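You operate a simulated robot arm through the tools that you are given. There is no shell and no other tool.

You are at the controls of a simulated two-armed robot. One attempt, no reset.

TASK
Put the green, red and yellow rings in the matching nests and strip No 56 in the tray's pocket.
Fine: each ring in the nest of its own colour; the other rings and strips end where they began.

The check looks at the end state, three seconds after you hand in, the way a careful person would. Anything else that was tipped, shoved, dropped, spilled or broken makes it a failure.

THE ROBOT
Two 7-joint arms with fingered hands on one trunk that stands fixed in place. Base frame: the origin is at the foot of the trunk, x ahead of it, y to its left, z up; the work surface is at about z = 0.91. Readings come in m, degrees, newtons and seconds.
The left shoulder is at [0.05, 0.214, 0.869], the right one opposite. With the tool pointing down near the work surface each hand reaches from about 0.3 to 0.86 m from the base axis, measured 20 degrees to its own side. Payload 3 kg a hand.
Tool frame (each hand has its own): the origin (TCP) lies between the finger pads and is the grasp point; the fingertips stand 0.026 m ahead of it; z points along the fingers, y is the line along which they close. Largest opening 0.132 m; the body of the gripper starts 0.073 m behind the TCP. The gripper is a hand of 3 fingers: y runs from the thumb to the fingers, the wrist lies at [0, 0, -0.229] in the tool frame, and closing takes about 1.5 s.
Orientation is that of the tool frame in the base frame, as a unit quaternion [w, x, y, z]. With the fingers straight down and closing along the base's y, the tool's x points along the base's -x, its y along +y and its z along -z.

THE INTERFACE
- The arms move only by the tool drive_tool. It takes "left_motion", "right_motion" or both (then of equal length, played together; a hand with none holds still); each is a list of rows, each an object of numbers (a shift or turn left out is 0, a gripper value left out holds the last): "dx", "dy", "dz": the shift along the tool's x, y, z in m; "wx", "wy", "wz": the turn, a rotation vector about the tool's x, y, z in degrees. In form: [{"dx": .., "dy": .., "dz": .., "wx": .., "wy": .., "wz": ..}, ...]. A call has 1 to 20 rows; each row is the pose to reach, as a shift and turn from the pose commanded when the call began, along the tool's axes at that moment. "left_fingers" and "right_fingers" are, for a hand that has rows, the closure, from 0 (fully open) to 1 (shut), set as the call begins (left out, the last holds). A row lasts 0.2 s, in which the tool goes at most 0.05 m and 8.6 degrees; a call with a longer step from one row to the next is refused whole, and so is a gripper value outside its range. Where a pose cannot be reached the arm comes as near as it can. A force on the tool above 40 N (or 10 N above the force at the start of the call, whichever is more), or a blocked arm, ends the call early, and 0.2 s more pass. Each finger travels about 0.072 m/s and halts on what it meets, pressing with about 23 N; the grip force reading is that of the motor and also rises with nothing between the fingers. The clock runs only during rows and for 0.2 s after the last one: add rows that repeat a pose to give the fingers time. The reply holds the time, the measured pose of the TCP, the force on the tool along the base axes, the opening and the grip force, in the units named above and with some noise, with the torque about the TCP (base axes, N m) and any sound that the robot's microphone picked up.
- Cameras (640 x 400 px; columns grow to the right, rows downward): "scene" is now at [0.0258, -0.0449, 1.5017]; the picture's right is [-0.51, -0.86, 0.00], its down [-0.54, 0.33, -0.77] and it looks along [0.66, -0.40, -0.63] (base axes); focal length 375 px, centre (320, 200). "left" rides on the left gripper at [-0.061, 0.003, -0.092] in its tool frame; the picture's right is [-0.05, -1.00, 0.00], its down [0.83, -0.04, -0.56] and it looks along [0.55, -0.03, 0.83] (tool axes); focal length 230 px, centre (320, 200). "right" rides on the right gripper at [0.062, 0.003, -0.092] in its tool frame; the picture's right is [-0.05, 1.00, 0.00], its down [-0.83, -0.04, -0.56] and it looks along [-0.55, -0.03, 0.83] (tool axes); focal length 230 px, centre (320, 200). There is no depth. A picture from a camera that has moved, and an enlarged one, comes with that camera's place and axes in the base frame and with its lens.
- camera(camera): a new picture of that camera. The clock stands still meanwhile.
- finger_targets(finger1, finger2, thumb_bend, hand): sets how far each is bent, from 0 (flat) to 100 (curled in); at 30 the hand is open as for a grip, at 70 the pads meet at the TCP. One left out holds its place. A second passes; each finger stops where it meets its share of the squeeze, and holds until it gets a number again. A gripper value or a shape takes the hand back. It gives what a move gives, with no picture; readings hold the bend of each and the force on the fingers (four entries, about 0 where the hand has none), thumb and palm.
- set_grasp(shape, hand): the hand has 3 fingers and takes this shape, open, in about a second: jaw (thumb against the fingers, like two jaws); tri (thumb and two fingers); tip (a fingertip pinch); poke (one finger out to press); point (the index stretched); flat (the hand flat); cup (the hand cupped); fist (a fist). The gripper value then closes the fingers along that shape, each until it touches; the sizes above hold for jaw. It gives what a move gives, with no picture.
- head_to(pan, tilt): turns the head with the scene camera to pan (to the left, within 86 degrees either way) and tilt (down, from -29 to 69), counted from straight ahead of the robot. It gives what a move gives.
- enlarge(camera, box): a new picture of the part [left, top, right, bottom] of that camera's present view, enlarged. The clock stands still meanwhile.
- hand_in(): hands the job in; it is judged then, once.

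Places have to be worked out from the pictures, the camera data and where the tool is seen. Open the grippers and draw the arms clear of the work before you hand the job in, unless the task says otherwise.

The tools are called as name(argument=value, ...) on one line, values as JSON. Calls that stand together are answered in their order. drive_tool: Moves the arms, as the interface text tells. Its arguments: {"type":"object","properties":{"left_motion":{"type":"array"},"left_fingers":{"type":"number"},"right_motion":{"type":"array"},"right_fingers":{"type":"number"}},"required":[]} The other tools are called the same way: set_grasp (shape, hand) gives the hand a shape; finger_targets (finger1, finger2, thumb_bend, hand) moves the fingers one by one; head_to (pan, tilt) turns the head that bears the scene camera; camera (camera) takes a picture; enlarge (camera, box) takes an enlarged picture of a part of a camera's view; hand_in () hands the job in.

At the start:

```text
time: 0.0
left_eef_pos: [0.5337, -0.0084, 1.1543]
left_tcp_rot: [-0.001, 0.23, 0.973, 0.0]
left_ft_force: [-0.3, 0.2, -0.4]
left_torque: [-0.03, 0.0, -0.02]
left_gripper_width: 0.132
left_grip_force: 0.0
left_shape: jaw
left_bend: [30.0, 30.0, 30.0]
left_finger forces: [0.1, 0.0, 0.0, 0.1, 0.1, 0.1]
right_eef_pos: [0.3527, -0.4004, 1.2048]
right_tcp_rot: [0.0, 0.23, 0.973, -0.001]
right_ft_force: [-0.4, 0.1, 0.3]
right_torque: [0.0, 0.0, 0.05]
right_gripper_width: 0.1318
right_grip_force: 0.0
right_shape: jaw
right_bend: [30.0, 30.0, 30.0]
right_finger forces: [0.1, 0.1, 0.1, 0.1, 0.1, 0.0]
head pan, tilt: [-30.9, 39.4]
```

scene: 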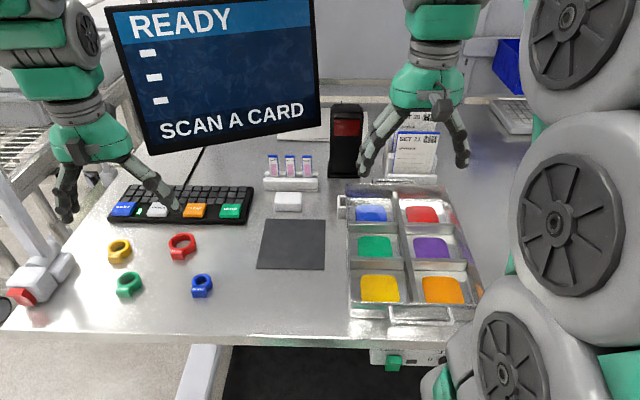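
right: 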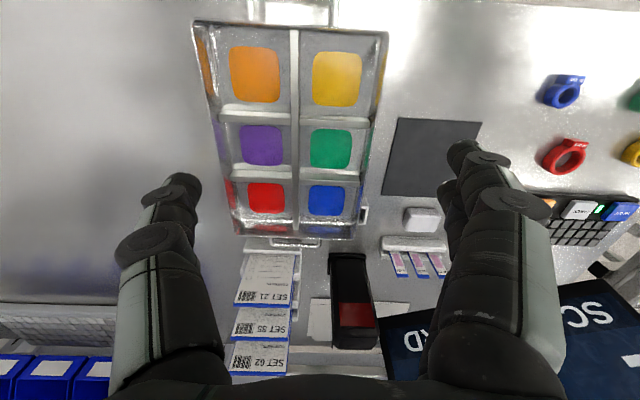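
left: 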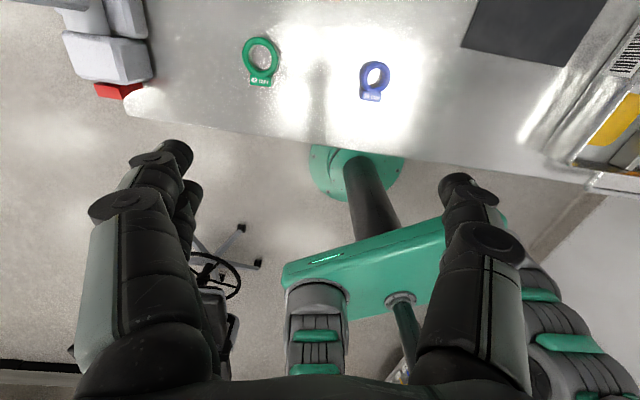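

I see four rings (yellow, red, green, blue) on the left, a tray with six coloured nests on the right, and strips in a rack in the middle. I'll look closer at each before moving.

enlarge(camera="scene", box=[320, 160, 500, 340])

enlarge(camera="scene", box=[240, 130, 340, 220])

enlarge(camera="scene", box=[90, 220, 230, 310])

enlarge(camera="right", box=[180, 10, 460, 290])

```text
2.22 times, centred on (410, 250) of scene
camera zoom: at [0.0258, -0.0449, 1.5017], right [-0.51, -0.86, 0.0], down [-0.54, 0.33, -0.77], along [0.66, -0.4, -0.63], focal length 834 px, centre (120, 89)
```

zoom: 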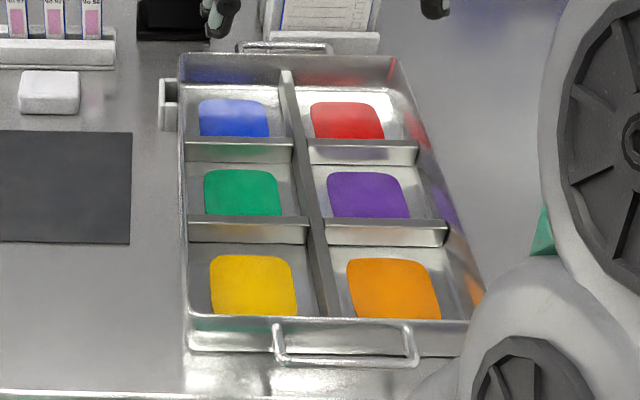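

```text
4.44 times, centred on (290, 175) of scene
camera zoom: at [0.0258, -0.0449, 1.5017], right [-0.51, -0.86, 0.0], down [-0.54, 0.33, -0.77], along [0.66, -0.4, -0.63], focal length 1667 px, centre (453, 311)
```

zoom: 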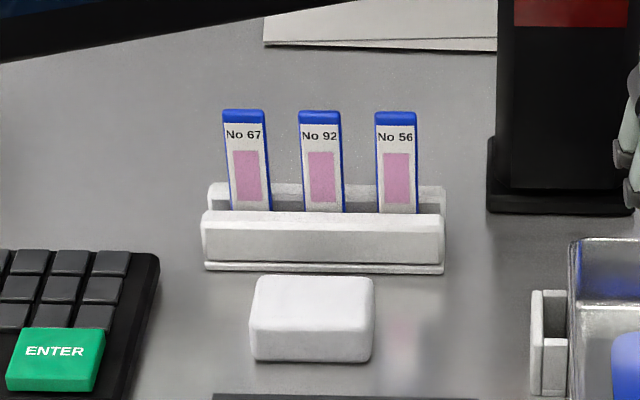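

```text
4.44 times, centred on (160, 265) of scene
camera zoom: at [0.0258, -0.0449, 1.5017], right [-0.51, -0.86, 0.0], down [-0.54, 0.33, -0.77], along [0.66, -0.4, -0.63], focal length 1667 px, centre (1031, -89)
```

zoom: 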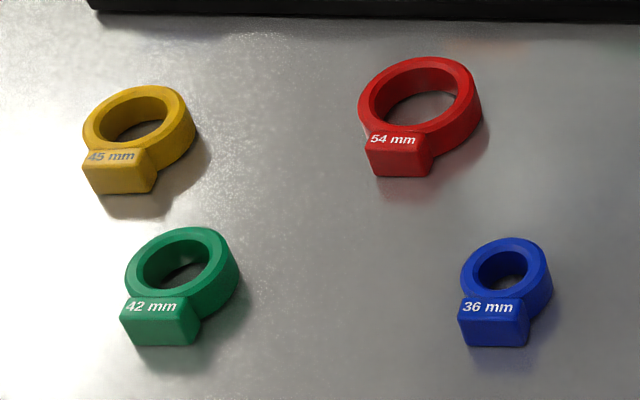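

```text
1.43 times, centred on (320, 150) of right
camera zoom: at [0.2983, -0.3697, 1.2965], right [0.49, 0.87, 0.0], down [0.72, -0.41, 0.56], along [0.48, -0.27, -0.83], focal length 329 px, centre (320, 271)
```

zoom: 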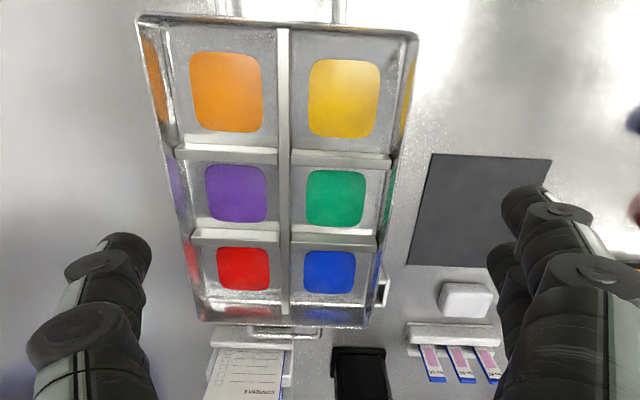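

Everything on the table looks aligned to one frame turned about -33°. My estimates are yellow ring (0.71,0.04), red (0.66,-0.08), green (0.61,0.03), and nests yellow (0.35,-0.37), green (0.44,-0.43), red (0.47,-0.59). The right arm can reach all of these, so I first draw the left arm up and away to the left.

drive_tool(left_motion=[{"dz": -0.04}, {"dz": -0.08}, {"dz": -0.08, "dx": 0.03, "dy": 0.03}, {"dz": -0.08, "dx": 0.06, "dy": 0.06}, {"dz": -0.08, "dx": 0.09, "dy": 0.09}, {"dz": -0.08, "dx": 0.12, "dy": 0.12}, {"dz": -0.08, "dx": 0.15, "dy": 0.15}, {"dz": -0.08, "dx": 0.18, "dy": 0.18}, {"dz": -0.08, "dx": 0.21, "dy": 0.21}, {"dz": -0.08, "dx": 0.24, "dy": 0.24}, {"dz": -0.08, "dx": 0.24, "dy": 0.24}])

camera(camera="scene")

```text
time: 2.4
left_eef_pos: [0.4252, 0.3146, 1.2373]
left_tcp_rot: [0.0, 0.231, 0.973, 0.001]
left_ft_force: [0.2, -0.3, 0.5]
left_torque: [0.01, 0.01, -0.01]
left_gripper_width: 0.1316
left_grip_force: 0.1
left_shape: jaw
left_bend: [30.0, 30.0, 30.0]
left_finger forces: [0.1, 0.0, 0.0, 0.1, 0.0, 0.1]
right_eef_pos: [0.3506, -0.4002, 1.2051]
right_tcp_rot: [0.001, 0.23, 0.973, 0.0]
right_ft_force: [-0.2, 0.2, -0.2]
right_torque: [-0.01, 0.0, 0.0]
right_gripper_width: 0.1319
right_grip_force: 0.0
right_shape: jaw
right_bend: [30.0, 30.0, 30.0]
right_finger forces: [0.0, 0.0, 0.0, 0.0, 0.0, 0.1]
head pan, tilt: [-30.9, 39.4]
```

```text
taken
```

scene: 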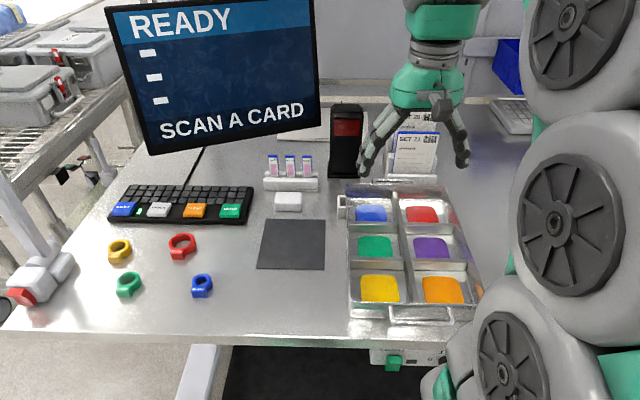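

The left arm is clear. I move the right hand at its current height to hover over the rings and look down with its camera.

drive_tool(right_motion=[{"dx": -0.007, "dy": 0.04}, {"dx": -0.014, "dy": 0.08}, {"dx": -0.021, "dy": 0.12}, {"dx": -0.028, "dy": 0.16}, {"dx": -0.035, "dy": 0.2}, {"dx": -0.042, "dy": 0.24}, {"dx": -0.049, "dy": 0.28}, {"dx": -0.056, "dy": 0.32}, {"dx": -0.063, "dy": 0.36}, {"dx": -0.07, "dy": 0.4}, {"dx": -0.07, "dy": 0.4}])

camera(camera="right")

camera(camera="scene")

```text
time: 4.8
left_eef_pos: [0.4256, 0.3143, 1.2352]
left_tcp_rot: [0.0, 0.23, 0.973, 0.0]
left_ft_force: [0.8, 0.7, 0.5]
left_torque: [0.01, 0.0, -0.01]
left_gripper_width: 0.132
left_grip_force: 0.1
left_shape: jaw
left_bend: [30.0, 30.0, 30.0]
left_finger forces: [0.0, 0.0, 0.1, 0.0, 0.0, 0.0]
right_eef_pos: [0.5937, -0.0748, 1.202]
right_tcp_rot: [0.0, 0.229, 0.973, 0.001]
right_ft_force: [0.0, -0.4, 1.0]
right_torque: [-0.01, 0.0, 0.02]
right_gripper_width: 0.1321
right_grip_force: 0.0
right_shape: jaw
right_bend: [30.0, 30.0, 30.0]
right_finger forces: [0.1, 0.1, 0.1, 0.0, 0.1, 0.0]
head pan, tilt: [-30.9, 39.4]
```

```text
taken
camera right: at [0.5402, -0.0446, 1.2944], right [0.49, 0.87, 0.0], down [0.72, -0.41, 0.56], along [0.48, -0.27, -0.83], focal length 230 px, centre (320, 200)
```

right: 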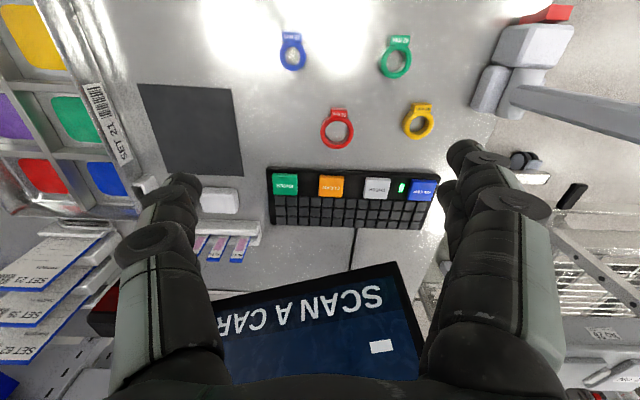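

```text
taken
```

scene: 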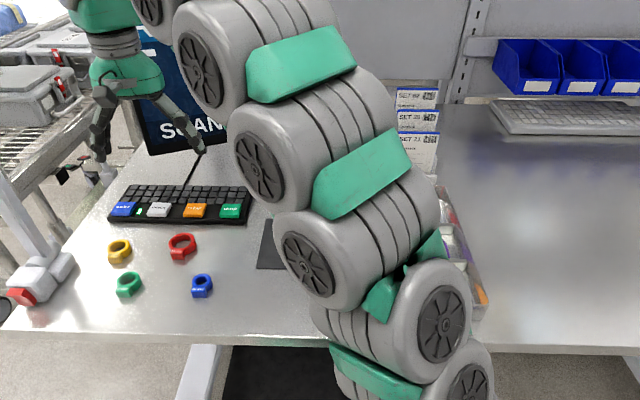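

The red, yellow and green rings project to (0.65,-0.08), (0.70,0.04) and (0.606,0.035), which agrees with the scene view. I enlarge to get the ring tags' directions and sizes.

enlarge(camera="right", box=[270, 20, 450, 150])

enlarge(camera="right", box=[0, 60, 280, 280])

```text
3.08 times, centred on (360, 85) of right
camera zoom: at [0.5402, -0.0446, 1.2944], right [0.49, 0.87, 0.0], down [0.72, -0.41, 0.56], along [0.48, -0.27, -0.83], focal length 708 px, centre (197, 554)
```

zoom: 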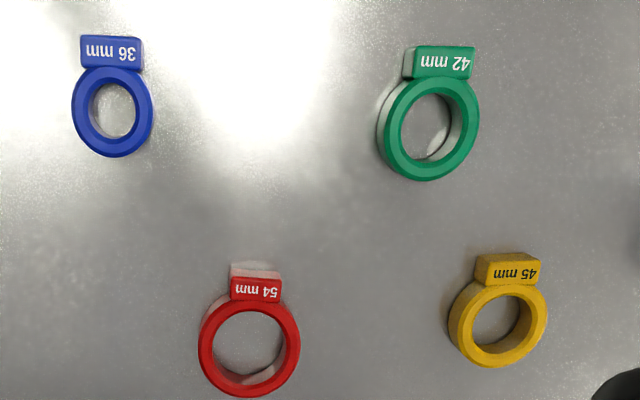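

```text
1.82 times, centred on (140, 170) of right
camera zoom: at [0.5402, -0.0446, 1.2944], right [0.49, 0.87, 0.0], down [0.72, -0.41, 0.56], along [0.48, -0.27, -0.83], focal length 418 px, centre (647, 254)
```

zoom: 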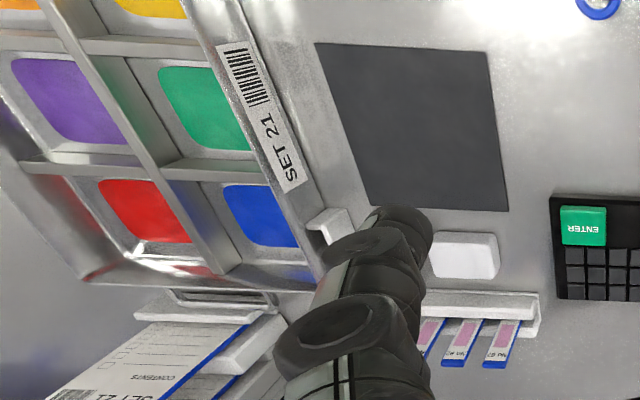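

Red's top centre is about (0.652,-0.079), 54 mm across, with its tag pointing toward the robot, so closing along about 57° is right. I go above red with a partly closed hand and stop at z≈1.04 to check.

drive_tool(right_motion=[{"dx": -0.014, "dy": 0.006, "dz": 0.03, "wz": 2}, {"dx": -0.028, "dy": 0.012, "dz": 0.06, "wz": 4}, {"dx": -0.042, "dy": 0.018, "dz": 0.1, "wz": 6}, {"dx": -0.054, "dy": 0.022, "dz": 0.14, "wz": 6}, {"dx": -0.054, "dy": 0.022, "dz": 0.165, "wz": 6}, {"dx": -0.054, "dy": 0.022, "dz": 0.165, "wz": 6}, {"dx": -0.054, "dy": 0.022, "dz": 0.165, "wz": 6}], right_fingers=0.3)

camera(camera="right")

camera(camera="scene")

```text
time: 6.4
left_eef_pos: [0.4251, 0.3144, 1.2358]
left_tcp_rot: [0.0, 0.229, 0.973, 0.0]
left_ft_force: [-0.5, 0.5, -0.1]
left_torque: [-0.02, 0.01, -0.02]
left_gripper_width: 0.1316
left_grip_force: 0.1
left_shape: jaw
left_bend: [30.0, 30.0, 30.0]
left_finger forces: [0.1, 0.1, 0.0, 0.0, 0.1, 0.1]
right_eef_pos: [0.652, -0.0804, 1.0389]
right_tcp_rot: [0.0, 0.281, 0.96, 0.0]
right_ft_force: [-0.1, -0.2, 0.5]
right_torque: [-0.02, -0.01, 0.02]
right_gripper_width: 0.0929
right_grip_force: 0.1
right_shape: jaw
right_bend: [67.0, 67.0, 64.0]
right_finger forces: [0.0, 0.0, 0.0, 0.0, 0.0, 0.1]
head pan, tilt: [-30.9, 39.4]
```

```text
taken
camera right: at [0.6023, -0.0438, 1.1308], right [0.58, 0.81, 0.0], down [0.68, -0.48, 0.56], along [0.45, -0.32, -0.83], focal length 230 px, centre (320, 200)
```

right: 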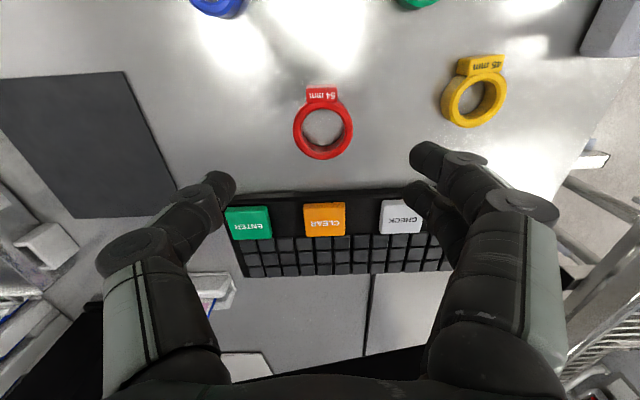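

```text
taken
```

scene: 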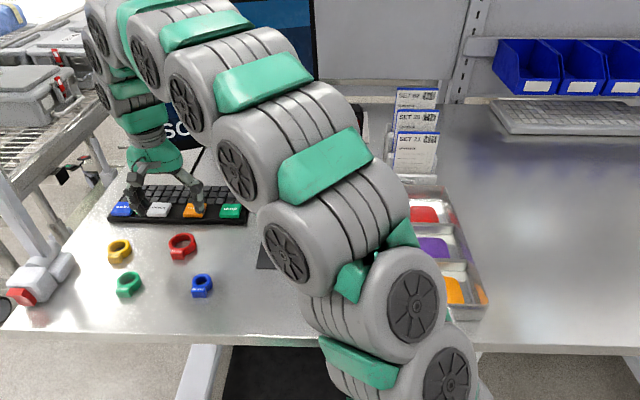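

The ring is centred under the TCP within about 3 mm, and the fingers straddle it clear of the keyboard. I descend to z≈0.941.

drive_tool(right_motion=[{"dy": 0.002, "dz": 0.03}, {"dy": 0.002, "dz": 0.06}, {"dy": 0.002, "dz": 0.08}, {"dy": 0.002, "dz": 0.09}, {"dy": 0.002, "dz": 0.098}, {"dy": 0.002, "dz": 0.098}])

camera(camera="right")

enlarge(camera="scene", box=[100, 130, 280, 310])

```text
time: 7.8
left_eef_pos: [0.4261, 0.3142, 1.2357]
left_tcp_rot: [0.001, 0.23, 0.973, 0.0]
left_ft_force: [0.0, -0.8, 0.3]
left_torque: [-0.01, 0.0, 0.02]
left_gripper_width: 0.132
left_grip_force: 0.1
left_shape: jaw
left_bend: [30.0, 30.0, 30.0]
left_finger forces: [0.0, 0.0, 0.0, 0.1, 0.0, 0.1]
right_eef_pos: [0.6512, -0.0757, 0.9414]
right_tcp_rot: [0.0, 0.28, 0.96, 0.0]
right_ft_force: [-0.2, -0.8, 0.4]
right_torque: [-0.01, -0.01, 0.03]
right_gripper_width: 0.0926
right_grip_force: 0.0
right_shape: jaw
right_bend: [67.0, 67.0, 64.0]
right_finger forces: [0.0, 0.0, 0.0, 0.1, 0.1, 0.0]
head pan, tilt: [-30.9, 39.4]
```

```text
taken
camera right: at [0.6013, -0.04, 1.0338], right [0.58, 0.81, 0.0], down [0.68, -0.48, 0.56], along [0.45, -0.32, -0.83], focal length 230 px, centre (320, 200)
```

right: 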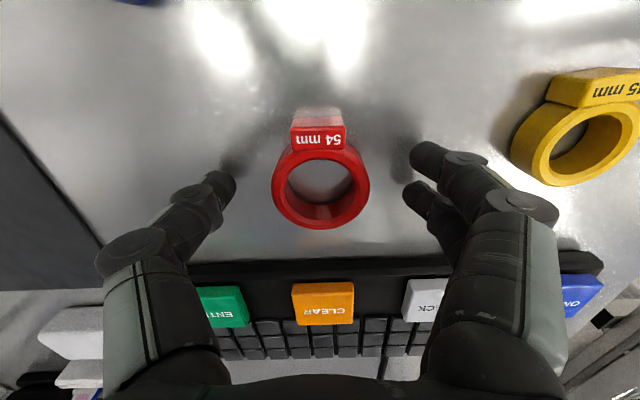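

```text
2.22 times, centred on (190, 220) of scene
camera zoom: at [0.0258, -0.0449, 1.5017], right [-0.51, -0.86, 0.0], down [-0.54, 0.33, -0.77], along [0.66, -0.4, -0.63], focal length 834 px, centre (609, 156)
```

zoom: 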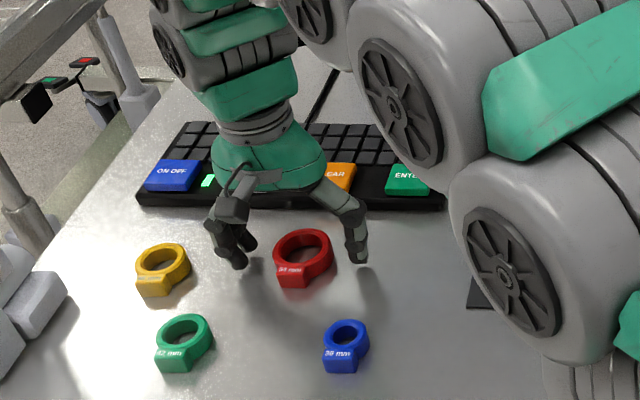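

The fingers are well placed either side of the red ring. I close on it.

drive_tool(right_motion=[{"dz": 0}, {"dz": 0}, {"dz": 0}, {"dz": 0}, {"dz": 0}, {"dz": 0}], right_fingers=0.8)

camera(camera="right")

```text
time: 9.2
left_eef_pos: [0.4252, 0.314, 1.2345]
left_tcp_rot: [0.0, 0.23, 0.973, -0.002]
left_ft_force: [0.4, -0.8, 0.3]
left_torque: [0.02, -0.03, 0.02]
left_gripper_width: 0.1316
left_grip_force: 0.0
left_shape: jaw
left_bend: [30.0, 30.0, 30.0]
left_finger forces: [0.0, 0.1, 0.0, 0.1, 0.0, 0.1]
right_eef_pos: [0.6494, -0.0762, 0.9415]
right_tcp_rot: [0.0, 0.281, 0.96, -0.001]
right_ft_force: [-1.0, 0.6, -0.1]
right_torque: [0.06, 0.01, 0.0]
right_gripper_width: 0.0438
right_grip_force: 23.0
right_shape: jaw
right_bend: [74.0, 73.0, 70.0]
right_finger forces: [9.9, 11.2, 0.0, 0.1, 19.9, 0.0]
head pan, tilt: [-30.9, 39.4]
```

```text
taken
camera right: at [0.6011, -0.0401, 1.0338], right [0.58, 0.81, 0.0], down [0.68, -0.48, 0.56], along [0.45, -0.32, -0.83], focal length 230 px, centre (320, 200)
```

right: 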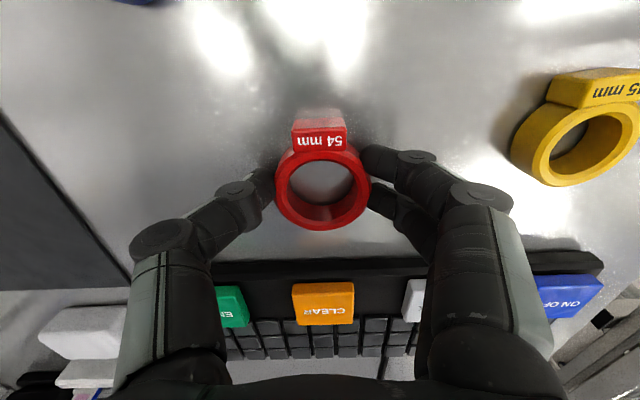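

Gripped firmly at 44 mm. I lift to z≈1.19 and carry it toward the red nest.

drive_tool(right_motion=[{"dz": -0.02}, {"dz": -0.06}, {"dz": -0.1}, {"dz": -0.15}, {"dz": -0.2}, {"dz": -0.25}, {"dx": -0.01, "dy": -0.04, "dz": -0.25}, {"dx": -0.02, "dy": -0.08, "dz": -0.25}, {"dx": -0.03, "dy": -0.12, "dz": -0.25}, {"dx": -0.04, "dy": -0.16, "dz": -0.25}, {"dx": -0.05, "dy": -0.2, "dz": -0.25}, {"dx": -0.06, "dy": -0.24, "dz": -0.25}, {"dx": -0.07, "dy": -0.28, "dz": -0.25}, {"dx": -0.08, "dy": -0.32, "dz": -0.25}, {"dx": -0.09, "dy": -0.36, "dz": -0.25}, {"dx": -0.1, "dy": -0.4, "dz": -0.25}, {"dx": -0.11, "dy": -0.44, "dz": -0.25}, {"dx": -0.12, "dy": -0.485, "dz": -0.25}, {"dx": -0.13, "dy": -0.527, "dz": -0.25}, {"dx": -0.13, "dy": -0.527, "dz": -0.25}])

camera(camera="right")

camera(camera="scene")

```text
time: 13.4
left_eef_pos: [0.4254, 0.3145, 1.2356]
left_tcp_rot: [0.0, 0.23, 0.973, 0.0]
left_ft_force: [-0.4, 0.2, 0.5]
left_torque: [0.02, 0.02, 0.03]
left_gripper_width: 0.1317
left_grip_force: 0.1
left_shape: jaw
left_bend: [30.0, 30.0, 30.0]
left_finger forces: [0.0, 0.1, 0.1, 0.1, 0.0, 0.0]
right_eef_pos: [0.4793, -0.5903, 1.1913]
right_tcp_rot: [0.0, 0.281, 0.96, 0.0]
right_ft_force: [0.0, 0.1, -0.5]
right_torque: [0.03, 0.0, -0.02]
right_gripper_width: 0.0434
right_grip_force: 22.6
right_shape: jaw
right_bend: [74.0, 73.0, 70.0]
right_finger forces: [9.9, 11.7, 0.0, 0.1, 19.8, 0.0]
right hand out of reach, approached as far as the arm can: row 6
head pan, tilt: [-30.9, 39.4]
```

```text
taken
camera right: at [0.43, -0.5544, 1.2835], right [0.58, 0.81, 0.0], down [0.68, -0.48, 0.56], along [0.45, -0.32, -0.83], focal length 230 px, centre (320, 200)
```

right: 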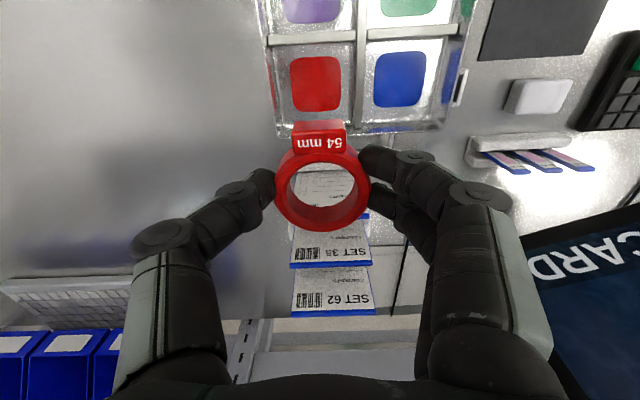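

```text
taken
```

scene: 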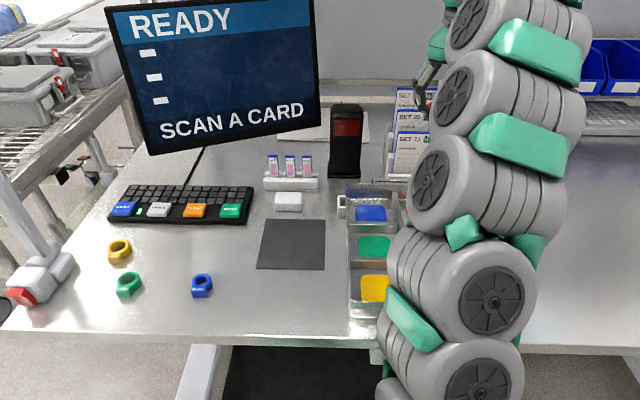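

The red nest projects to about (0.463,-0.588), just behind the current spot. I shift over it and come down to z≈1.03 for a check.

drive_tool(right_motion=[{"dx": 0.008, "dy": -0.004, "dz": 0.03}, {"dx": 0.015, "dy": -0.007, "dz": 0.07}, {"dx": 0.015, "dy": -0.007, "dz": 0.11}, {"dx": 0.015, "dy": -0.007, "dz": 0.15}, {"dx": 0.015, "dy": -0.007, "dz": 0.165}, {"dx": 0.015, "dy": -0.007, "dz": 0.165}])

camera(camera="right")

camera(camera="scene")

```text
time: 14.8
left_eef_pos: [0.425, 0.3136, 1.2348]
left_tcp_rot: [0.0, 0.229, 0.973, 0.0]
left_ft_force: [-0.1, -0.3, -0.2]
left_torque: [-0.01, -0.05, 0.02]
left_gripper_width: 0.1323
left_grip_force: 0.1
left_shape: jaw
left_bend: [30.0, 30.0, 30.0]
left_finger forces: [0.0, 0.0, 0.0, 0.1, 0.0, 0.0]
right_eef_pos: [0.4625, -0.585, 1.0283]
right_tcp_rot: [0.0, 0.28, 0.96, 0.0]
right_ft_force: [-0.1, 1.4, 0.0]
right_torque: [-0.01, -0.02, 0.03]
right_gripper_width: 0.0429
right_grip_force: 23.1
right_shape: jaw
right_bend: [74.0, 73.0, 70.0]
right_finger forces: [10.2, 12.2, 0.0, 0.0, 19.7, 0.0]
head pan, tilt: [-30.9, 39.4]
```

```text
taken
camera right: at [0.412, -0.5494, 1.1193], right [0.58, 0.81, 0.0], down [0.68, -0.48, 0.56], along [0.45, -0.32, -0.83], focal length 230 px, centre (320, 200)
```

right: 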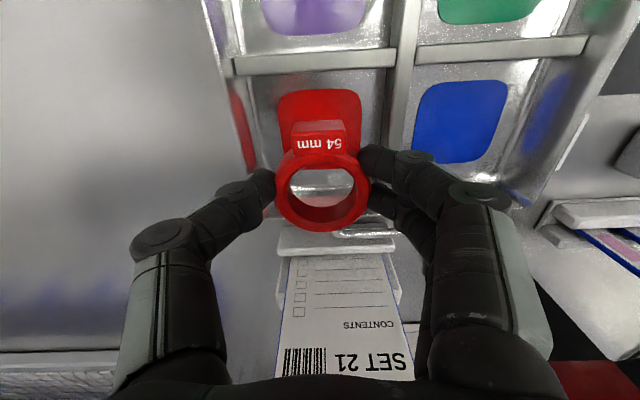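

```text
taken
```

scene: 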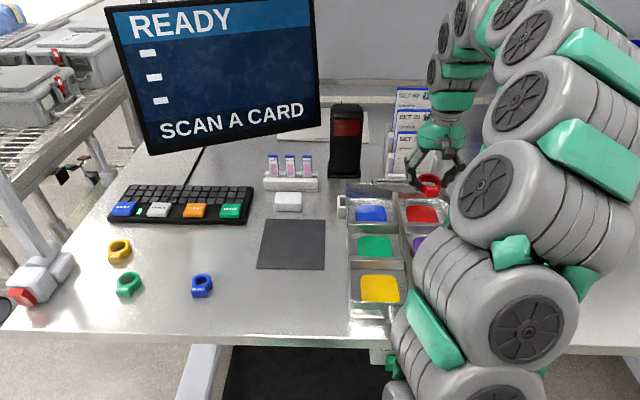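

Ring is centred over the red patch. I lower it to z≈0.947.

drive_tool(right_motion=[{"dz": 0.03}, {"dz": 0.055}, {"dz": 0.07}, {"dz": 0.076}, {"dz": 0.081}, {"dz": 0.081}])

camera(camera="right")

enlarge(camera="scene", box=[330, 130, 510, 250])

```text
time: 16.2
left_eef_pos: [0.4248, 0.3132, 1.2357]
left_tcp_rot: [0.001, 0.23, 0.973, 0.0]
left_ft_force: [0.5, -0.4, 0.6]
left_torque: [0.03, -0.03, 0.01]
left_gripper_width: 0.1319
left_grip_force: 0.0
left_shape: jaw
left_bend: [30.0, 30.0, 30.0]
left_finger forces: [0.1, 0.0, 0.0, 0.0, 0.1, 0.1]
right_eef_pos: [0.4618, -0.5882, 0.9455]
right_tcp_rot: [0.001, 0.281, 0.96, -0.001]
right_ft_force: [1.2, 8.7, 18.7]
right_torque: [-0.61, 0.34, -0.06]
right_gripper_width: 0.0429
right_grip_force: 23.3
right_shape: jaw
right_bend: [74.0, 73.0, 70.0]
right_finger forces: [11.7, 13.5, 0.0, 0.0, 38.3, 0.0]
head pan, tilt: [-30.9, 39.4]
```

```text
taken
camera right: at [0.4113, -0.5519, 1.0367], right [0.58, 0.81, 0.0], down [0.68, -0.48, 0.56], along [0.45, -0.32, -0.83], focal length 230 px, centre (320, 200)
```

right: 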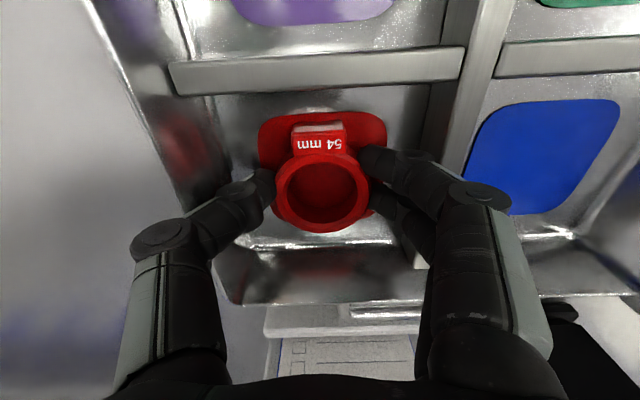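

```text
3.33 times, centred on (420, 190) of scene
camera zoom: at [0.0256, -0.0445, 1.5018], right [-0.51, -0.86, 0.0], down [-0.54, 0.32, -0.77], along [0.66, -0.4, -0.63], focal length 1250 px, centre (-13, 233)
```

zoom: 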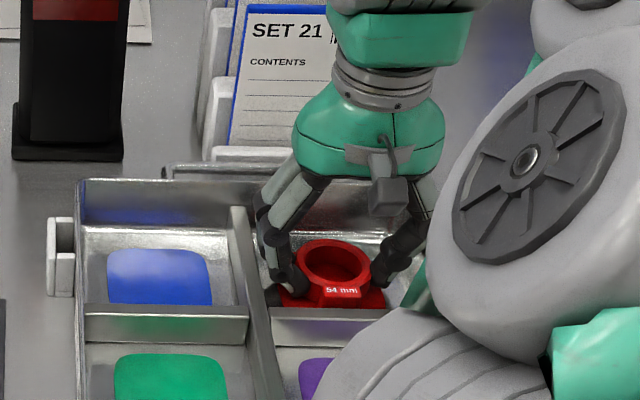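

The ring touches down (about 19 N up). I ease up 2 mm and open slightly inside the compartment.

drive_tool(right_motion=[{"dz": -0.003}, {"dz": -0.003}, {"dz": -0.003}])

drive_tool(right_motion=[{"dz": 0}, {"dz": 0}, {"dz": 0}, {"dz": 0}], right_fingers=0.5)

camera(camera="right")

```text
time: 17.0
left_eef_pos: [0.4258, 0.3147, 1.2361]
left_tcp_rot: [0.001, 0.229, 0.973, 0.0]
left_ft_force: [0.1, -0.5, -0.2]
left_torque: [0.0, 0.02, 0.02]
left_gripper_width: 0.1321
left_grip_force: 0.0
left_shape: jaw
left_bend: [30.0, 30.0, 30.0]
left_finger forces: [0.0, 0.0, 0.1, 0.0, 0.0, 0.0]
right_eef_pos: [0.4618, -0.5893, 0.9478]
right_tcp_rot: [0.0, 0.281, 0.96, 0.0]
right_ft_force: [1.3, -0.2, -0.2]
right_torque: [0.02, 0.02, 0.0]
right_gripper_width: 0.0431
right_grip_force: 23.0
right_shape: jaw
right_bend: [74.0, 73.0, 70.0]
right_finger forces: [10.9, 13.4, 0.0, 0.0, 21.5, 0.0]
head pan, tilt: [-30.9, 39.4]
```

```text
time: 18.0
left_eef_pos: [0.4244, 0.3158, 1.2354]
left_tcp_rot: [0.0, 0.231, 0.973, -0.001]
left_ft_force: [-0.4, -1.7, 0.5]
left_torque: [0.02, -0.02, -0.03]
left_gripper_width: 0.1321
left_grip_force: 0.2
left_shape: jaw
left_bend: [30.0, 30.0, 30.0]
left_finger forces: [0.0, 0.0, 0.0, 0.1, 0.0, 0.1]
right_eef_pos: [0.4625, -0.59, 0.9485]
right_tcp_rot: [0.0, 0.28, 0.96, 0.0]
right_ft_force: [3.5, 5.2, 8.0]
right_torque: [-0.25, 0.13, 0.01]
right_gripper_width: 0.057
right_grip_force: 0.1
right_shape: jaw
right_bend: [73.0, 73.0, 70.0]
right_finger forces: [2.5, 2.7, 0.1, 0.0, 10.8, 0.0]
head pan, tilt: [-30.9, 39.4]
```

```text
taken
camera right: at [0.4122, -0.5523, 1.0398], right [0.58, 0.81, 0.0], down [0.68, -0.48, 0.56], along [0.45, -0.32, -0.83], focal length 230 px, centre (320, 200)
```

right: 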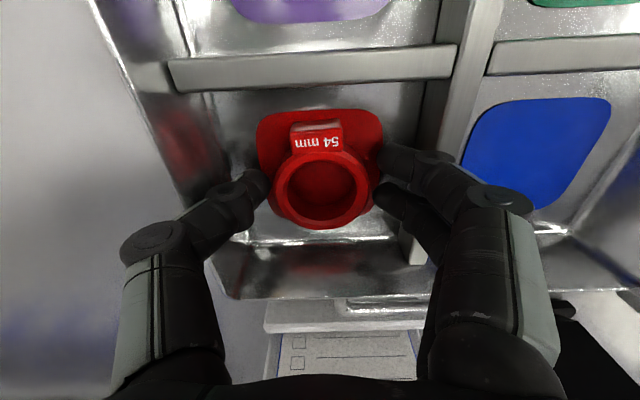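

The ring is loose and resting, with slight contact of the thumb on the tray floor. I lift straight up slowly.

drive_tool(right_motion=[{"dz": -0.005}, {"dz": -0.01}, {"dz": -0.015}, {"dz": -0.02}, {"dz": -0.02}])

camera(camera="right")

```text
time: 19.2
left_eef_pos: [0.4245, 0.3135, 1.2363]
left_tcp_rot: [-0.001, 0.231, 0.973, 0.0]
left_ft_force: [0.2, -0.3, 0.0]
left_torque: [0.04, -0.02, 0.01]
left_gripper_width: 0.1319
left_grip_force: 0.0
left_shape: jaw
left_bend: [30.0, 30.0, 30.0]
left_finger forces: [0.0, 0.0, 0.1, 0.0, 0.2, 0.0]
right_eef_pos: [0.4626, -0.588, 0.9681]
right_tcp_rot: [0.001, 0.28, 0.96, 0.0]
right_ft_force: [-0.6, -0.1, 0.5]
right_torque: [-0.02, 0.0, -0.01]
right_gripper_width: 0.0653
right_grip_force: 0.0
right_shape: jaw
right_bend: [73.0, 73.0, 70.0]
right_finger forces: [0.0, 0.0, 0.0, 0.0, 0.1, 0.1]
head pan, tilt: [-30.9, 39.4]
```

```text
taken
camera right: at [0.413, -0.552, 1.0599], right [0.58, 0.81, 0.0], down [0.68, -0.48, 0.56], along [0.45, -0.32, -0.83], focal length 230 px, centre (320, 200)
```

right: 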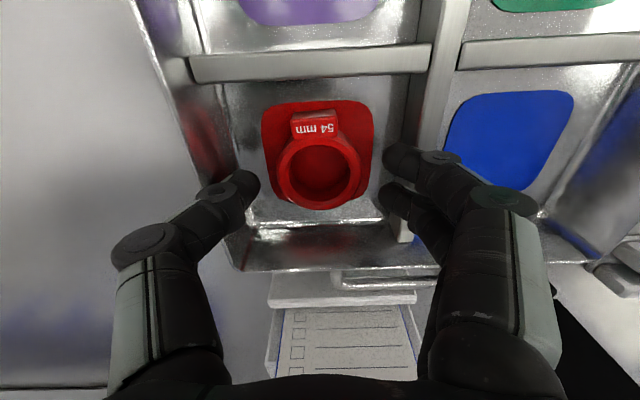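

Red sits centred on its patch within about 3 mm. Now lift and travel to the green ring at about (0.605,0.037).

drive_tool(right_motion=[{"dz": -0.04}, {"dz": -0.08}, {"dz": -0.125}, {"dz": -0.17}, {"dz": -0.215}, {"dx": 0.0145, "dy": 0.0402, "dz": -0.215}, {"dx": 0.029, "dy": 0.0804, "dz": -0.215}, {"dx": 0.0436, "dy": 0.1206, "dz": -0.215}, {"dx": 0.0581, "dy": 0.1608, "dz": -0.215}, {"dx": 0.0726, "dy": 0.201, "dz": -0.215}, {"dx": 0.0871, "dy": 0.2412, "dz": -0.215}, {"dx": 0.1016, "dy": 0.2815, "dz": -0.215}, {"dx": 0.1162, "dy": 0.3217, "dz": -0.215}, {"dx": 0.1307, "dy": 0.3619, "dz": -0.215}, {"dx": 0.1452, "dy": 0.4021, "dz": -0.215}, {"dx": 0.1597, "dy": 0.4423, "dz": -0.215}, {"dx": 0.1742, "dy": 0.4825, "dz": -0.215}, {"dx": 0.1888, "dy": 0.5227, "dz": -0.215}, {"dx": 0.2033, "dy": 0.5629, "dz": -0.215}, {"dx": 0.2178, "dy": 0.6031, "dz": -0.215}], right_fingers=0.4)

drive_tool(right_motion=[{"dz": 0.04}, {"dz": 0.08}, {"dz": 0.12}, {"dz": 0.14}, {"dz": 0.14}])

camera(camera="right")

camera(camera="scene")

```text
time: 23.4
left_eef_pos: [0.4264, 0.315, 1.2348]
left_tcp_rot: [0.0, 0.23, 0.973, 0.0]
left_ft_force: [0.1, 0.9, 0.0]
left_torque: [0.04, 0.03, 0.0]
left_gripper_width: 0.1319
left_grip_force: 0.0
left_shape: jaw
left_bend: [30.0, 30.0, 30.0]
left_finger forces: [0.0, 0.0, 0.0, 0.0, 0.1, 0.0]
right_eef_pos: [0.6091, 0.0359, 1.1855]
right_tcp_rot: [0.001, 0.281, 0.96, 0.001]
right_ft_force: [0.2, 0.0, 0.0]
right_torque: [0.09, -0.04, 0.01]
right_gripper_width: 0.0785
right_grip_force: 0.0
right_shape: jaw
right_bend: [71.0, 71.0, 71.0]
right_finger forces: [0.1, 0.0, 0.0, 0.0, 0.0, 0.0]
head pan, tilt: [-30.9, 39.4]
```

```text
time: 24.6
left_eef_pos: [0.425, 0.3135, 1.2355]
left_tcp_rot: [0.0, 0.23, 0.973, 0.0]
left_ft_force: [-0.6, -0.7, 0.9]
left_torque: [0.0, -0.01, -0.04]
left_gripper_width: 0.1318
left_grip_force: 0.1
left_shape: jaw
left_bend: [30.0, 30.0, 30.0]
left_finger forces: [0.0, 0.0, 0.1, 0.1, 0.0, 0.1]
right_eef_pos: [0.6048, 0.0373, 1.0477]
right_tcp_rot: [0.0, 0.281, 0.96, 0.0]
right_ft_force: [0.0, 0.4, -1.5]
right_torque: [-0.02, 0.0, 0.03]
right_gripper_width: 0.079
right_grip_force: 0.1
right_shape: jaw
right_bend: [71.0, 71.0, 71.0]
right_finger forces: [0.0, 0.0, 0.1, 0.0, 0.0, 0.1]
head pan, tilt: [-30.9, 39.4]
```

```text
taken
camera right: at [0.5554, 0.0733, 1.139], right [0.58, 0.81, 0.0], down [0.68, -0.48, 0.56], along [0.45, -0.32, -0.83], focal length 230 px, centre (320, 200)
```

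right: 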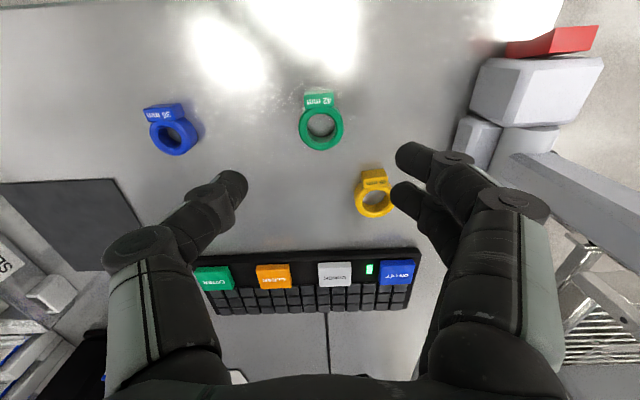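

```text
taken
```

scene: 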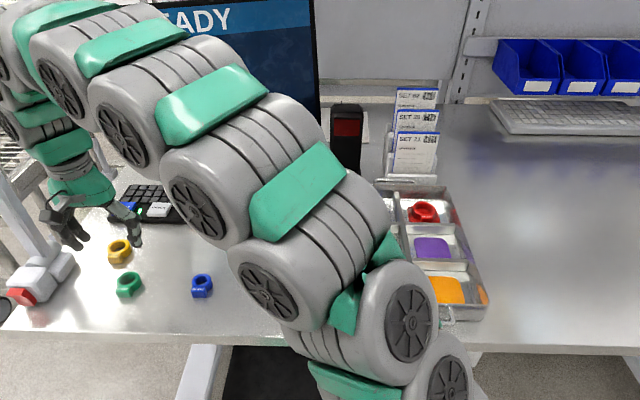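

Green is centred beneath the TCP; the yellow ring is about 2 cm clear of the second finger. I descend and close.

drive_tool(right_motion=[{"dz": 0.03}, {"dz": 0.06}, {"dz": 0.085}, {"dz": 0.097}, {"dz": 0.1065}, {"dz": 0.1065}])

camera(camera="right")

```text
time: 26.0
left_eef_pos: [0.4248, 0.3148, 1.2356]
left_tcp_rot: [0.0, 0.23, 0.973, 0.0]
left_ft_force: [0.7, 0.5, 0.1]
left_torque: [-0.03, 0.03, -0.01]
left_gripper_width: 0.132
left_grip_force: 0.1
left_shape: jaw
left_bend: [30.0, 30.0, 30.0]
left_finger forces: [0.0, 0.0, 0.1, 0.0, 0.0, 0.0]
right_eef_pos: [0.6062, 0.0367, 0.9386]
right_tcp_rot: [0.0, 0.281, 0.96, -0.001]
right_ft_force: [0.3, -0.1, -0.7]
right_torque: [0.04, 0.02, 0.03]
right_gripper_width: 0.0787
right_grip_force: 0.0
right_shape: jaw
right_bend: [71.0, 71.0, 71.0]
right_finger forces: [0.1, 0.0, 0.1, 0.0, 0.0, 0.0]
head pan, tilt: [-30.9, 39.4]
```

```text
taken
camera right: at [0.5549, 0.0734, 1.0295], right [0.58, 0.81, 0.0], down [0.68, -0.48, 0.56], along [0.45, -0.32, -0.83], focal length 230 px, centre (320, 200)
```

right: 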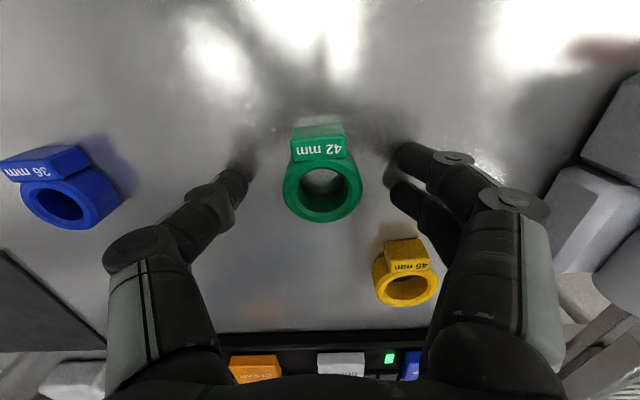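

Well centred at z≈0.939 with no contact. I close on the green ring and lift.

drive_tool(right_motion=[{"dz": 0}, {"dz": 0}, {"dz": 0}, {"dz": 0}, {"dz": 0}, {"dz": 0}], right_fingers=0.85)

drive_tool(right_motion=[{"dz": -0.02}, {"dz": -0.05}, {"dz": -0.08}, {"dz": -0.08}])

camera(camera="right")

```text
time: 27.4
left_eef_pos: [0.4259, 0.3143, 1.2353]
left_tcp_rot: [0.0, 0.23, 0.973, 0.0]
left_ft_force: [-0.2, 0.3, 0.3]
left_torque: [0.01, 0.01, 0.0]
left_gripper_width: 0.1317
left_grip_force: 0.1
left_shape: jaw
left_bend: [30.0, 30.0, 30.0]
left_finger forces: [0.0, 0.0, 0.1, 0.0, 0.1, 0.1]
right_eef_pos: [0.6048, 0.0377, 0.9382]
right_tcp_rot: [0.0, 0.281, 0.96, 0.001]
right_ft_force: [-0.4, -0.6, -0.3]
right_torque: [0.01, -0.02, 0.0]
right_gripper_width: 0.0331
right_grip_force: 22.3
right_shape: jaw
right_bend: [73.0, 73.0, 70.0]
right_finger forces: [10.2, 10.7, 0.0, 0.0, 20.1, 0.0]
head pan, tilt: [-30.9, 39.4]
```

```text
time: 28.4
left_eef_pos: [0.4254, 0.3153, 1.2357]
left_tcp_rot: [0.0, 0.23, 0.973, -0.001]
left_ft_force: [0.8, 0.3, 0.8]
left_torque: [-0.05, -0.03, 0.0]
left_gripper_width: 0.1319
left_grip_force: 0.0
left_shape: jaw
left_bend: [30.0, 30.0, 30.0]
left_finger forces: [0.0, 0.0, 0.1, 0.0, 0.0, 0.1]
right_eef_pos: [0.605, 0.037, 1.0166]
right_tcp_rot: [0.001, 0.281, 0.96, 0.0]
right_ft_force: [-1.1, 0.0, 0.3]
right_torque: [0.0, -0.01, 0.01]
right_gripper_width: 0.0327
right_grip_force: 23.0
right_shape: jaw
right_bend: [73.0, 73.0, 70.0]
right_finger forces: [10.3, 10.9, 0.1, 0.0, 20.3, 0.1]
head pan, tilt: [-30.9, 39.4]
```

```text
taken
camera right: at [0.5531, 0.0736, 1.1075], right [0.58, 0.81, 0.0], down [0.68, -0.48, 0.55], along [0.45, -0.32, -0.83], focal length 230 px, centre (320, 200)
```

right: 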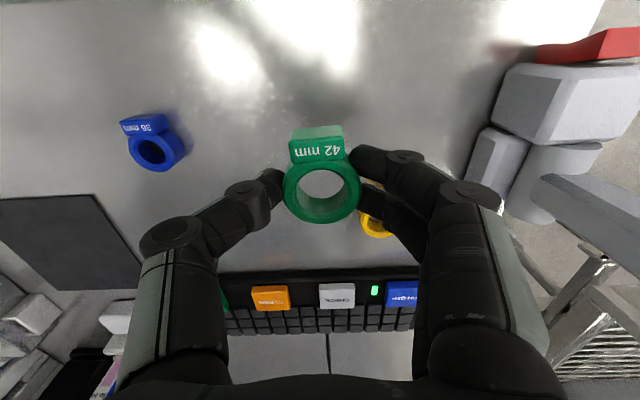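

Green is held. I raise and carry it to above the green nest (0.436,-0.427).

drive_tool(right_motion=[{"dz": -0.04}, {"dz": -0.08}, {"dz": -0.12}, {"dx": -0.009, "dy": -0.0402, "dz": -0.12}, {"dx": -0.018, "dy": -0.0803, "dz": -0.12}, {"dx": -0.027, "dy": -0.1205, "dz": -0.12}, {"dx": -0.036, "dy": -0.1606, "dz": -0.12}, {"dx": -0.045, "dy": -0.2008, "dz": -0.12}, {"dx": -0.054, "dy": -0.241, "dz": -0.12}, {"dx": -0.063, "dy": -0.2811, "dz": -0.12}, {"dx": -0.072, "dy": -0.3213, "dz": -0.12}, {"dx": -0.081, "dy": -0.3614, "dz": -0.12}, {"dx": -0.09, "dy": -0.4016, "dz": -0.12}, {"dx": -0.099, "dy": -0.4417, "dz": -0.12}, {"dx": -0.108, "dy": -0.4819, "dz": -0.12}, {"dx": -0.108, "dy": -0.4819, "dz": -0.08}, {"dx": -0.108, "dy": -0.4819, "dz": -0.04}, {"dx": -0.108, "dy": -0.4819, "dz": -0.01}, {"dx": -0.108, "dy": -0.4819, "dz": -0.01}])

camera(camera="right")

camera(camera="scene")

```text
time: 32.4
left_eef_pos: [0.426, 0.3155, 1.2363]
left_tcp_rot: [0.0, 0.23, 0.973, 0.0]
left_ft_force: [-0.1, 0.3, 0.4]
left_torque: [0.01, -0.01, 0.0]
left_gripper_width: 0.132
left_grip_force: 0.0
left_shape: jaw
left_bend: [30.0, 30.0, 30.0]
left_finger forces: [0.0, 0.0, 0.0, 0.1, 0.0, 0.1]
right_eef_pos: [0.4344, -0.4296, 1.0271]
right_tcp_rot: [0.001, 0.281, 0.96, 0.0]
right_ft_force: [1.5, 0.1, -0.4]
right_torque: [0.02, 0.0, -0.03]
right_gripper_width: 0.0323
right_grip_force: 23.3
right_shape: jaw
right_bend: [73.0, 73.0, 70.0]
right_finger forces: [10.1, 11.6, 0.0, 0.1, 20.1, 0.0]
head pan, tilt: [-30.9, 39.4]
```

```text
taken
camera right: at [0.3849, -0.3934, 1.1193], right [0.58, 0.81, 0.0], down [0.68, -0.48, 0.56], along [0.45, -0.32, -0.83], focal length 230 px, centre (320, 200)
```

right: 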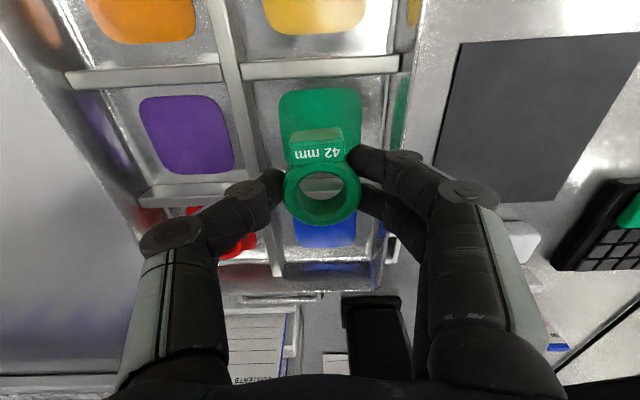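

```text
taken
```

scene: 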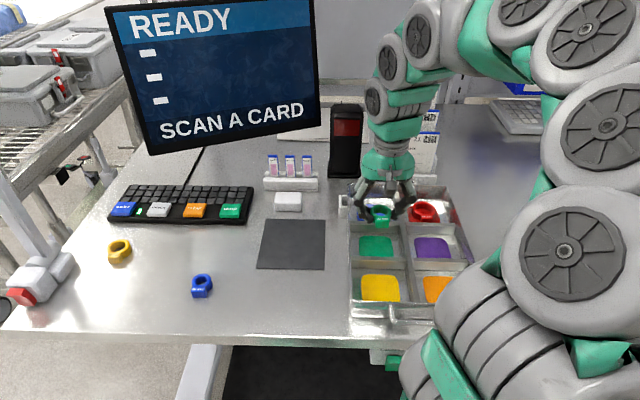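

The green patch lines up the same way red did. I lower to about z 0.945.

drive_tool(right_motion=[{"dz": 0.03}, {"dz": 0.055}, {"dz": 0.07}, {"dz": 0.077}, {"dz": 0.0815}, {"dz": 0.0815}])

camera(camera="right")

```text
time: 33.8
left_eef_pos: [0.4259, 0.3154, 1.2358]
left_tcp_rot: [0.0, 0.23, 0.973, 0.0]
left_ft_force: [0.5, 0.5, -0.2]
left_torque: [0.0, -0.01, -0.02]
left_gripper_width: 0.1319
left_grip_force: 0.1
left_shape: jaw
left_bend: [30.0, 30.0, 30.0]
left_finger forces: [0.2, 0.0, 0.0, 0.0, 0.0, 0.0]
right_eef_pos: [0.4347, -0.4294, 0.9453]
right_tcp_rot: [-0.001, 0.28, 0.96, 0.0]
right_ft_force: [-0.6, -0.6, 0.3]
right_torque: [0.0, -0.01, -0.02]
right_gripper_width: 0.0324
right_grip_force: 23.0
right_shape: jaw
right_bend: [73.0, 73.0, 70.0]
right_finger forces: [10.3, 11.7, 0.0, 0.0, 20.1, 0.0]
head pan, tilt: [-30.9, 39.4]
```

```text
taken
camera right: at [0.3844, -0.392, 1.0373], right [0.58, 0.81, 0.0], down [0.68, -0.48, 0.56], along [0.45, -0.32, -0.83], focal length 230 px, centre (320, 200)
```

right: 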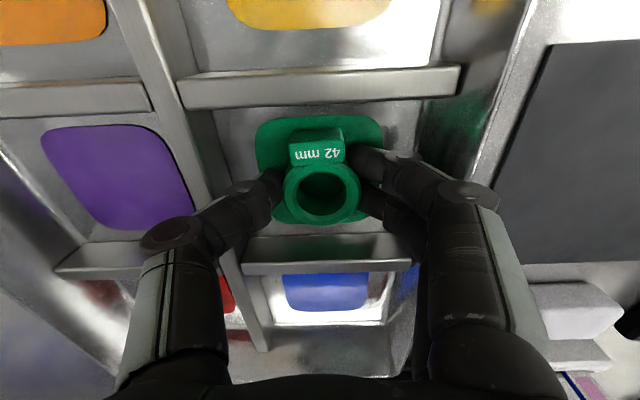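

No contact yet; I lower 2 mm more, then open a little.

drive_tool(right_motion=[{"dz": 0.002}, {"dz": 0.002}])

drive_tool(right_motion=[{"dz": 0}, {"dz": 0}, {"dz": 0}, {"dz": 0}], right_fingers=0.55)

camera(camera="right")

```text
time: 34.4
left_eef_pos: [0.4251, 0.3142, 1.235]
left_tcp_rot: [0.0, 0.23, 0.973, 0.0]
left_ft_force: [-0.9, 0.2, -0.1]
left_torque: [-0.01, 0.0, -0.03]
left_gripper_width: 0.1317
left_grip_force: 0.1
left_shape: jaw
left_bend: [30.0, 30.0, 30.0]
left_finger forces: [0.0, 0.1, 0.1, 0.0, 0.1, 0.0]
right_eef_pos: [0.4346, -0.4286, 0.9426]
right_tcp_rot: [0.0, 0.281, 0.96, 0.0]
right_ft_force: [0.6, 0.8, -0.8]
right_torque: [0.02, 0.03, -0.02]
right_gripper_width: 0.0326
right_grip_force: 22.9
right_shape: jaw
right_bend: [73.0, 73.0, 70.0]
right_finger forces: [10.3, 11.8, 0.0, 0.0, 20.1, 0.0]
head pan, tilt: [-30.9, 39.4]
```

```text
time: 35.4
left_eef_pos: [0.425, 0.3152, 1.235]
left_tcp_rot: [-0.001, 0.231, 0.973, 0.0]
left_ft_force: [-0.3, 1.3, -0.4]
left_torque: [0.05, -0.01, -0.02]
left_gripper_width: 0.1319
left_grip_force: 0.0
left_shape: jaw
left_bend: [30.0, 30.0, 30.0]
left_finger forces: [0.1, 0.0, 0.0, 0.0, 0.0, 0.1]
right_eef_pos: [0.4341, -0.4281, 0.9421]
right_tcp_rot: [0.001, 0.28, 0.96, 0.0]
right_ft_force: [-0.4, -3.6, 0.3]
right_torque: [0.05, -0.03, -0.1]
right_gripper_width: 0.0549
right_grip_force: 0.1
right_shape: jaw
right_bend: [73.0, 73.0, 70.0]
right_finger forces: [2.7, 3.2, 0.0, 0.0, 1.9, 0.0]
head pan, tilt: [-30.9, 39.4]
```

```text
taken
camera right: at [0.384, -0.3922, 1.0348], right [0.58, 0.81, 0.0], down [0.68, -0.48, 0.56], along [0.45, -0.32, -0.83], focal length 230 px, centre (320, 200)
```

right: 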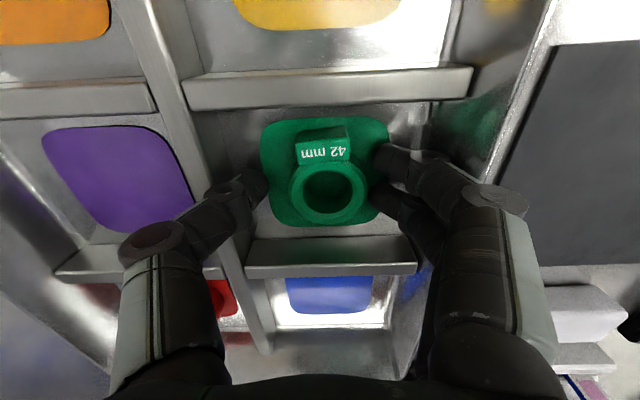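

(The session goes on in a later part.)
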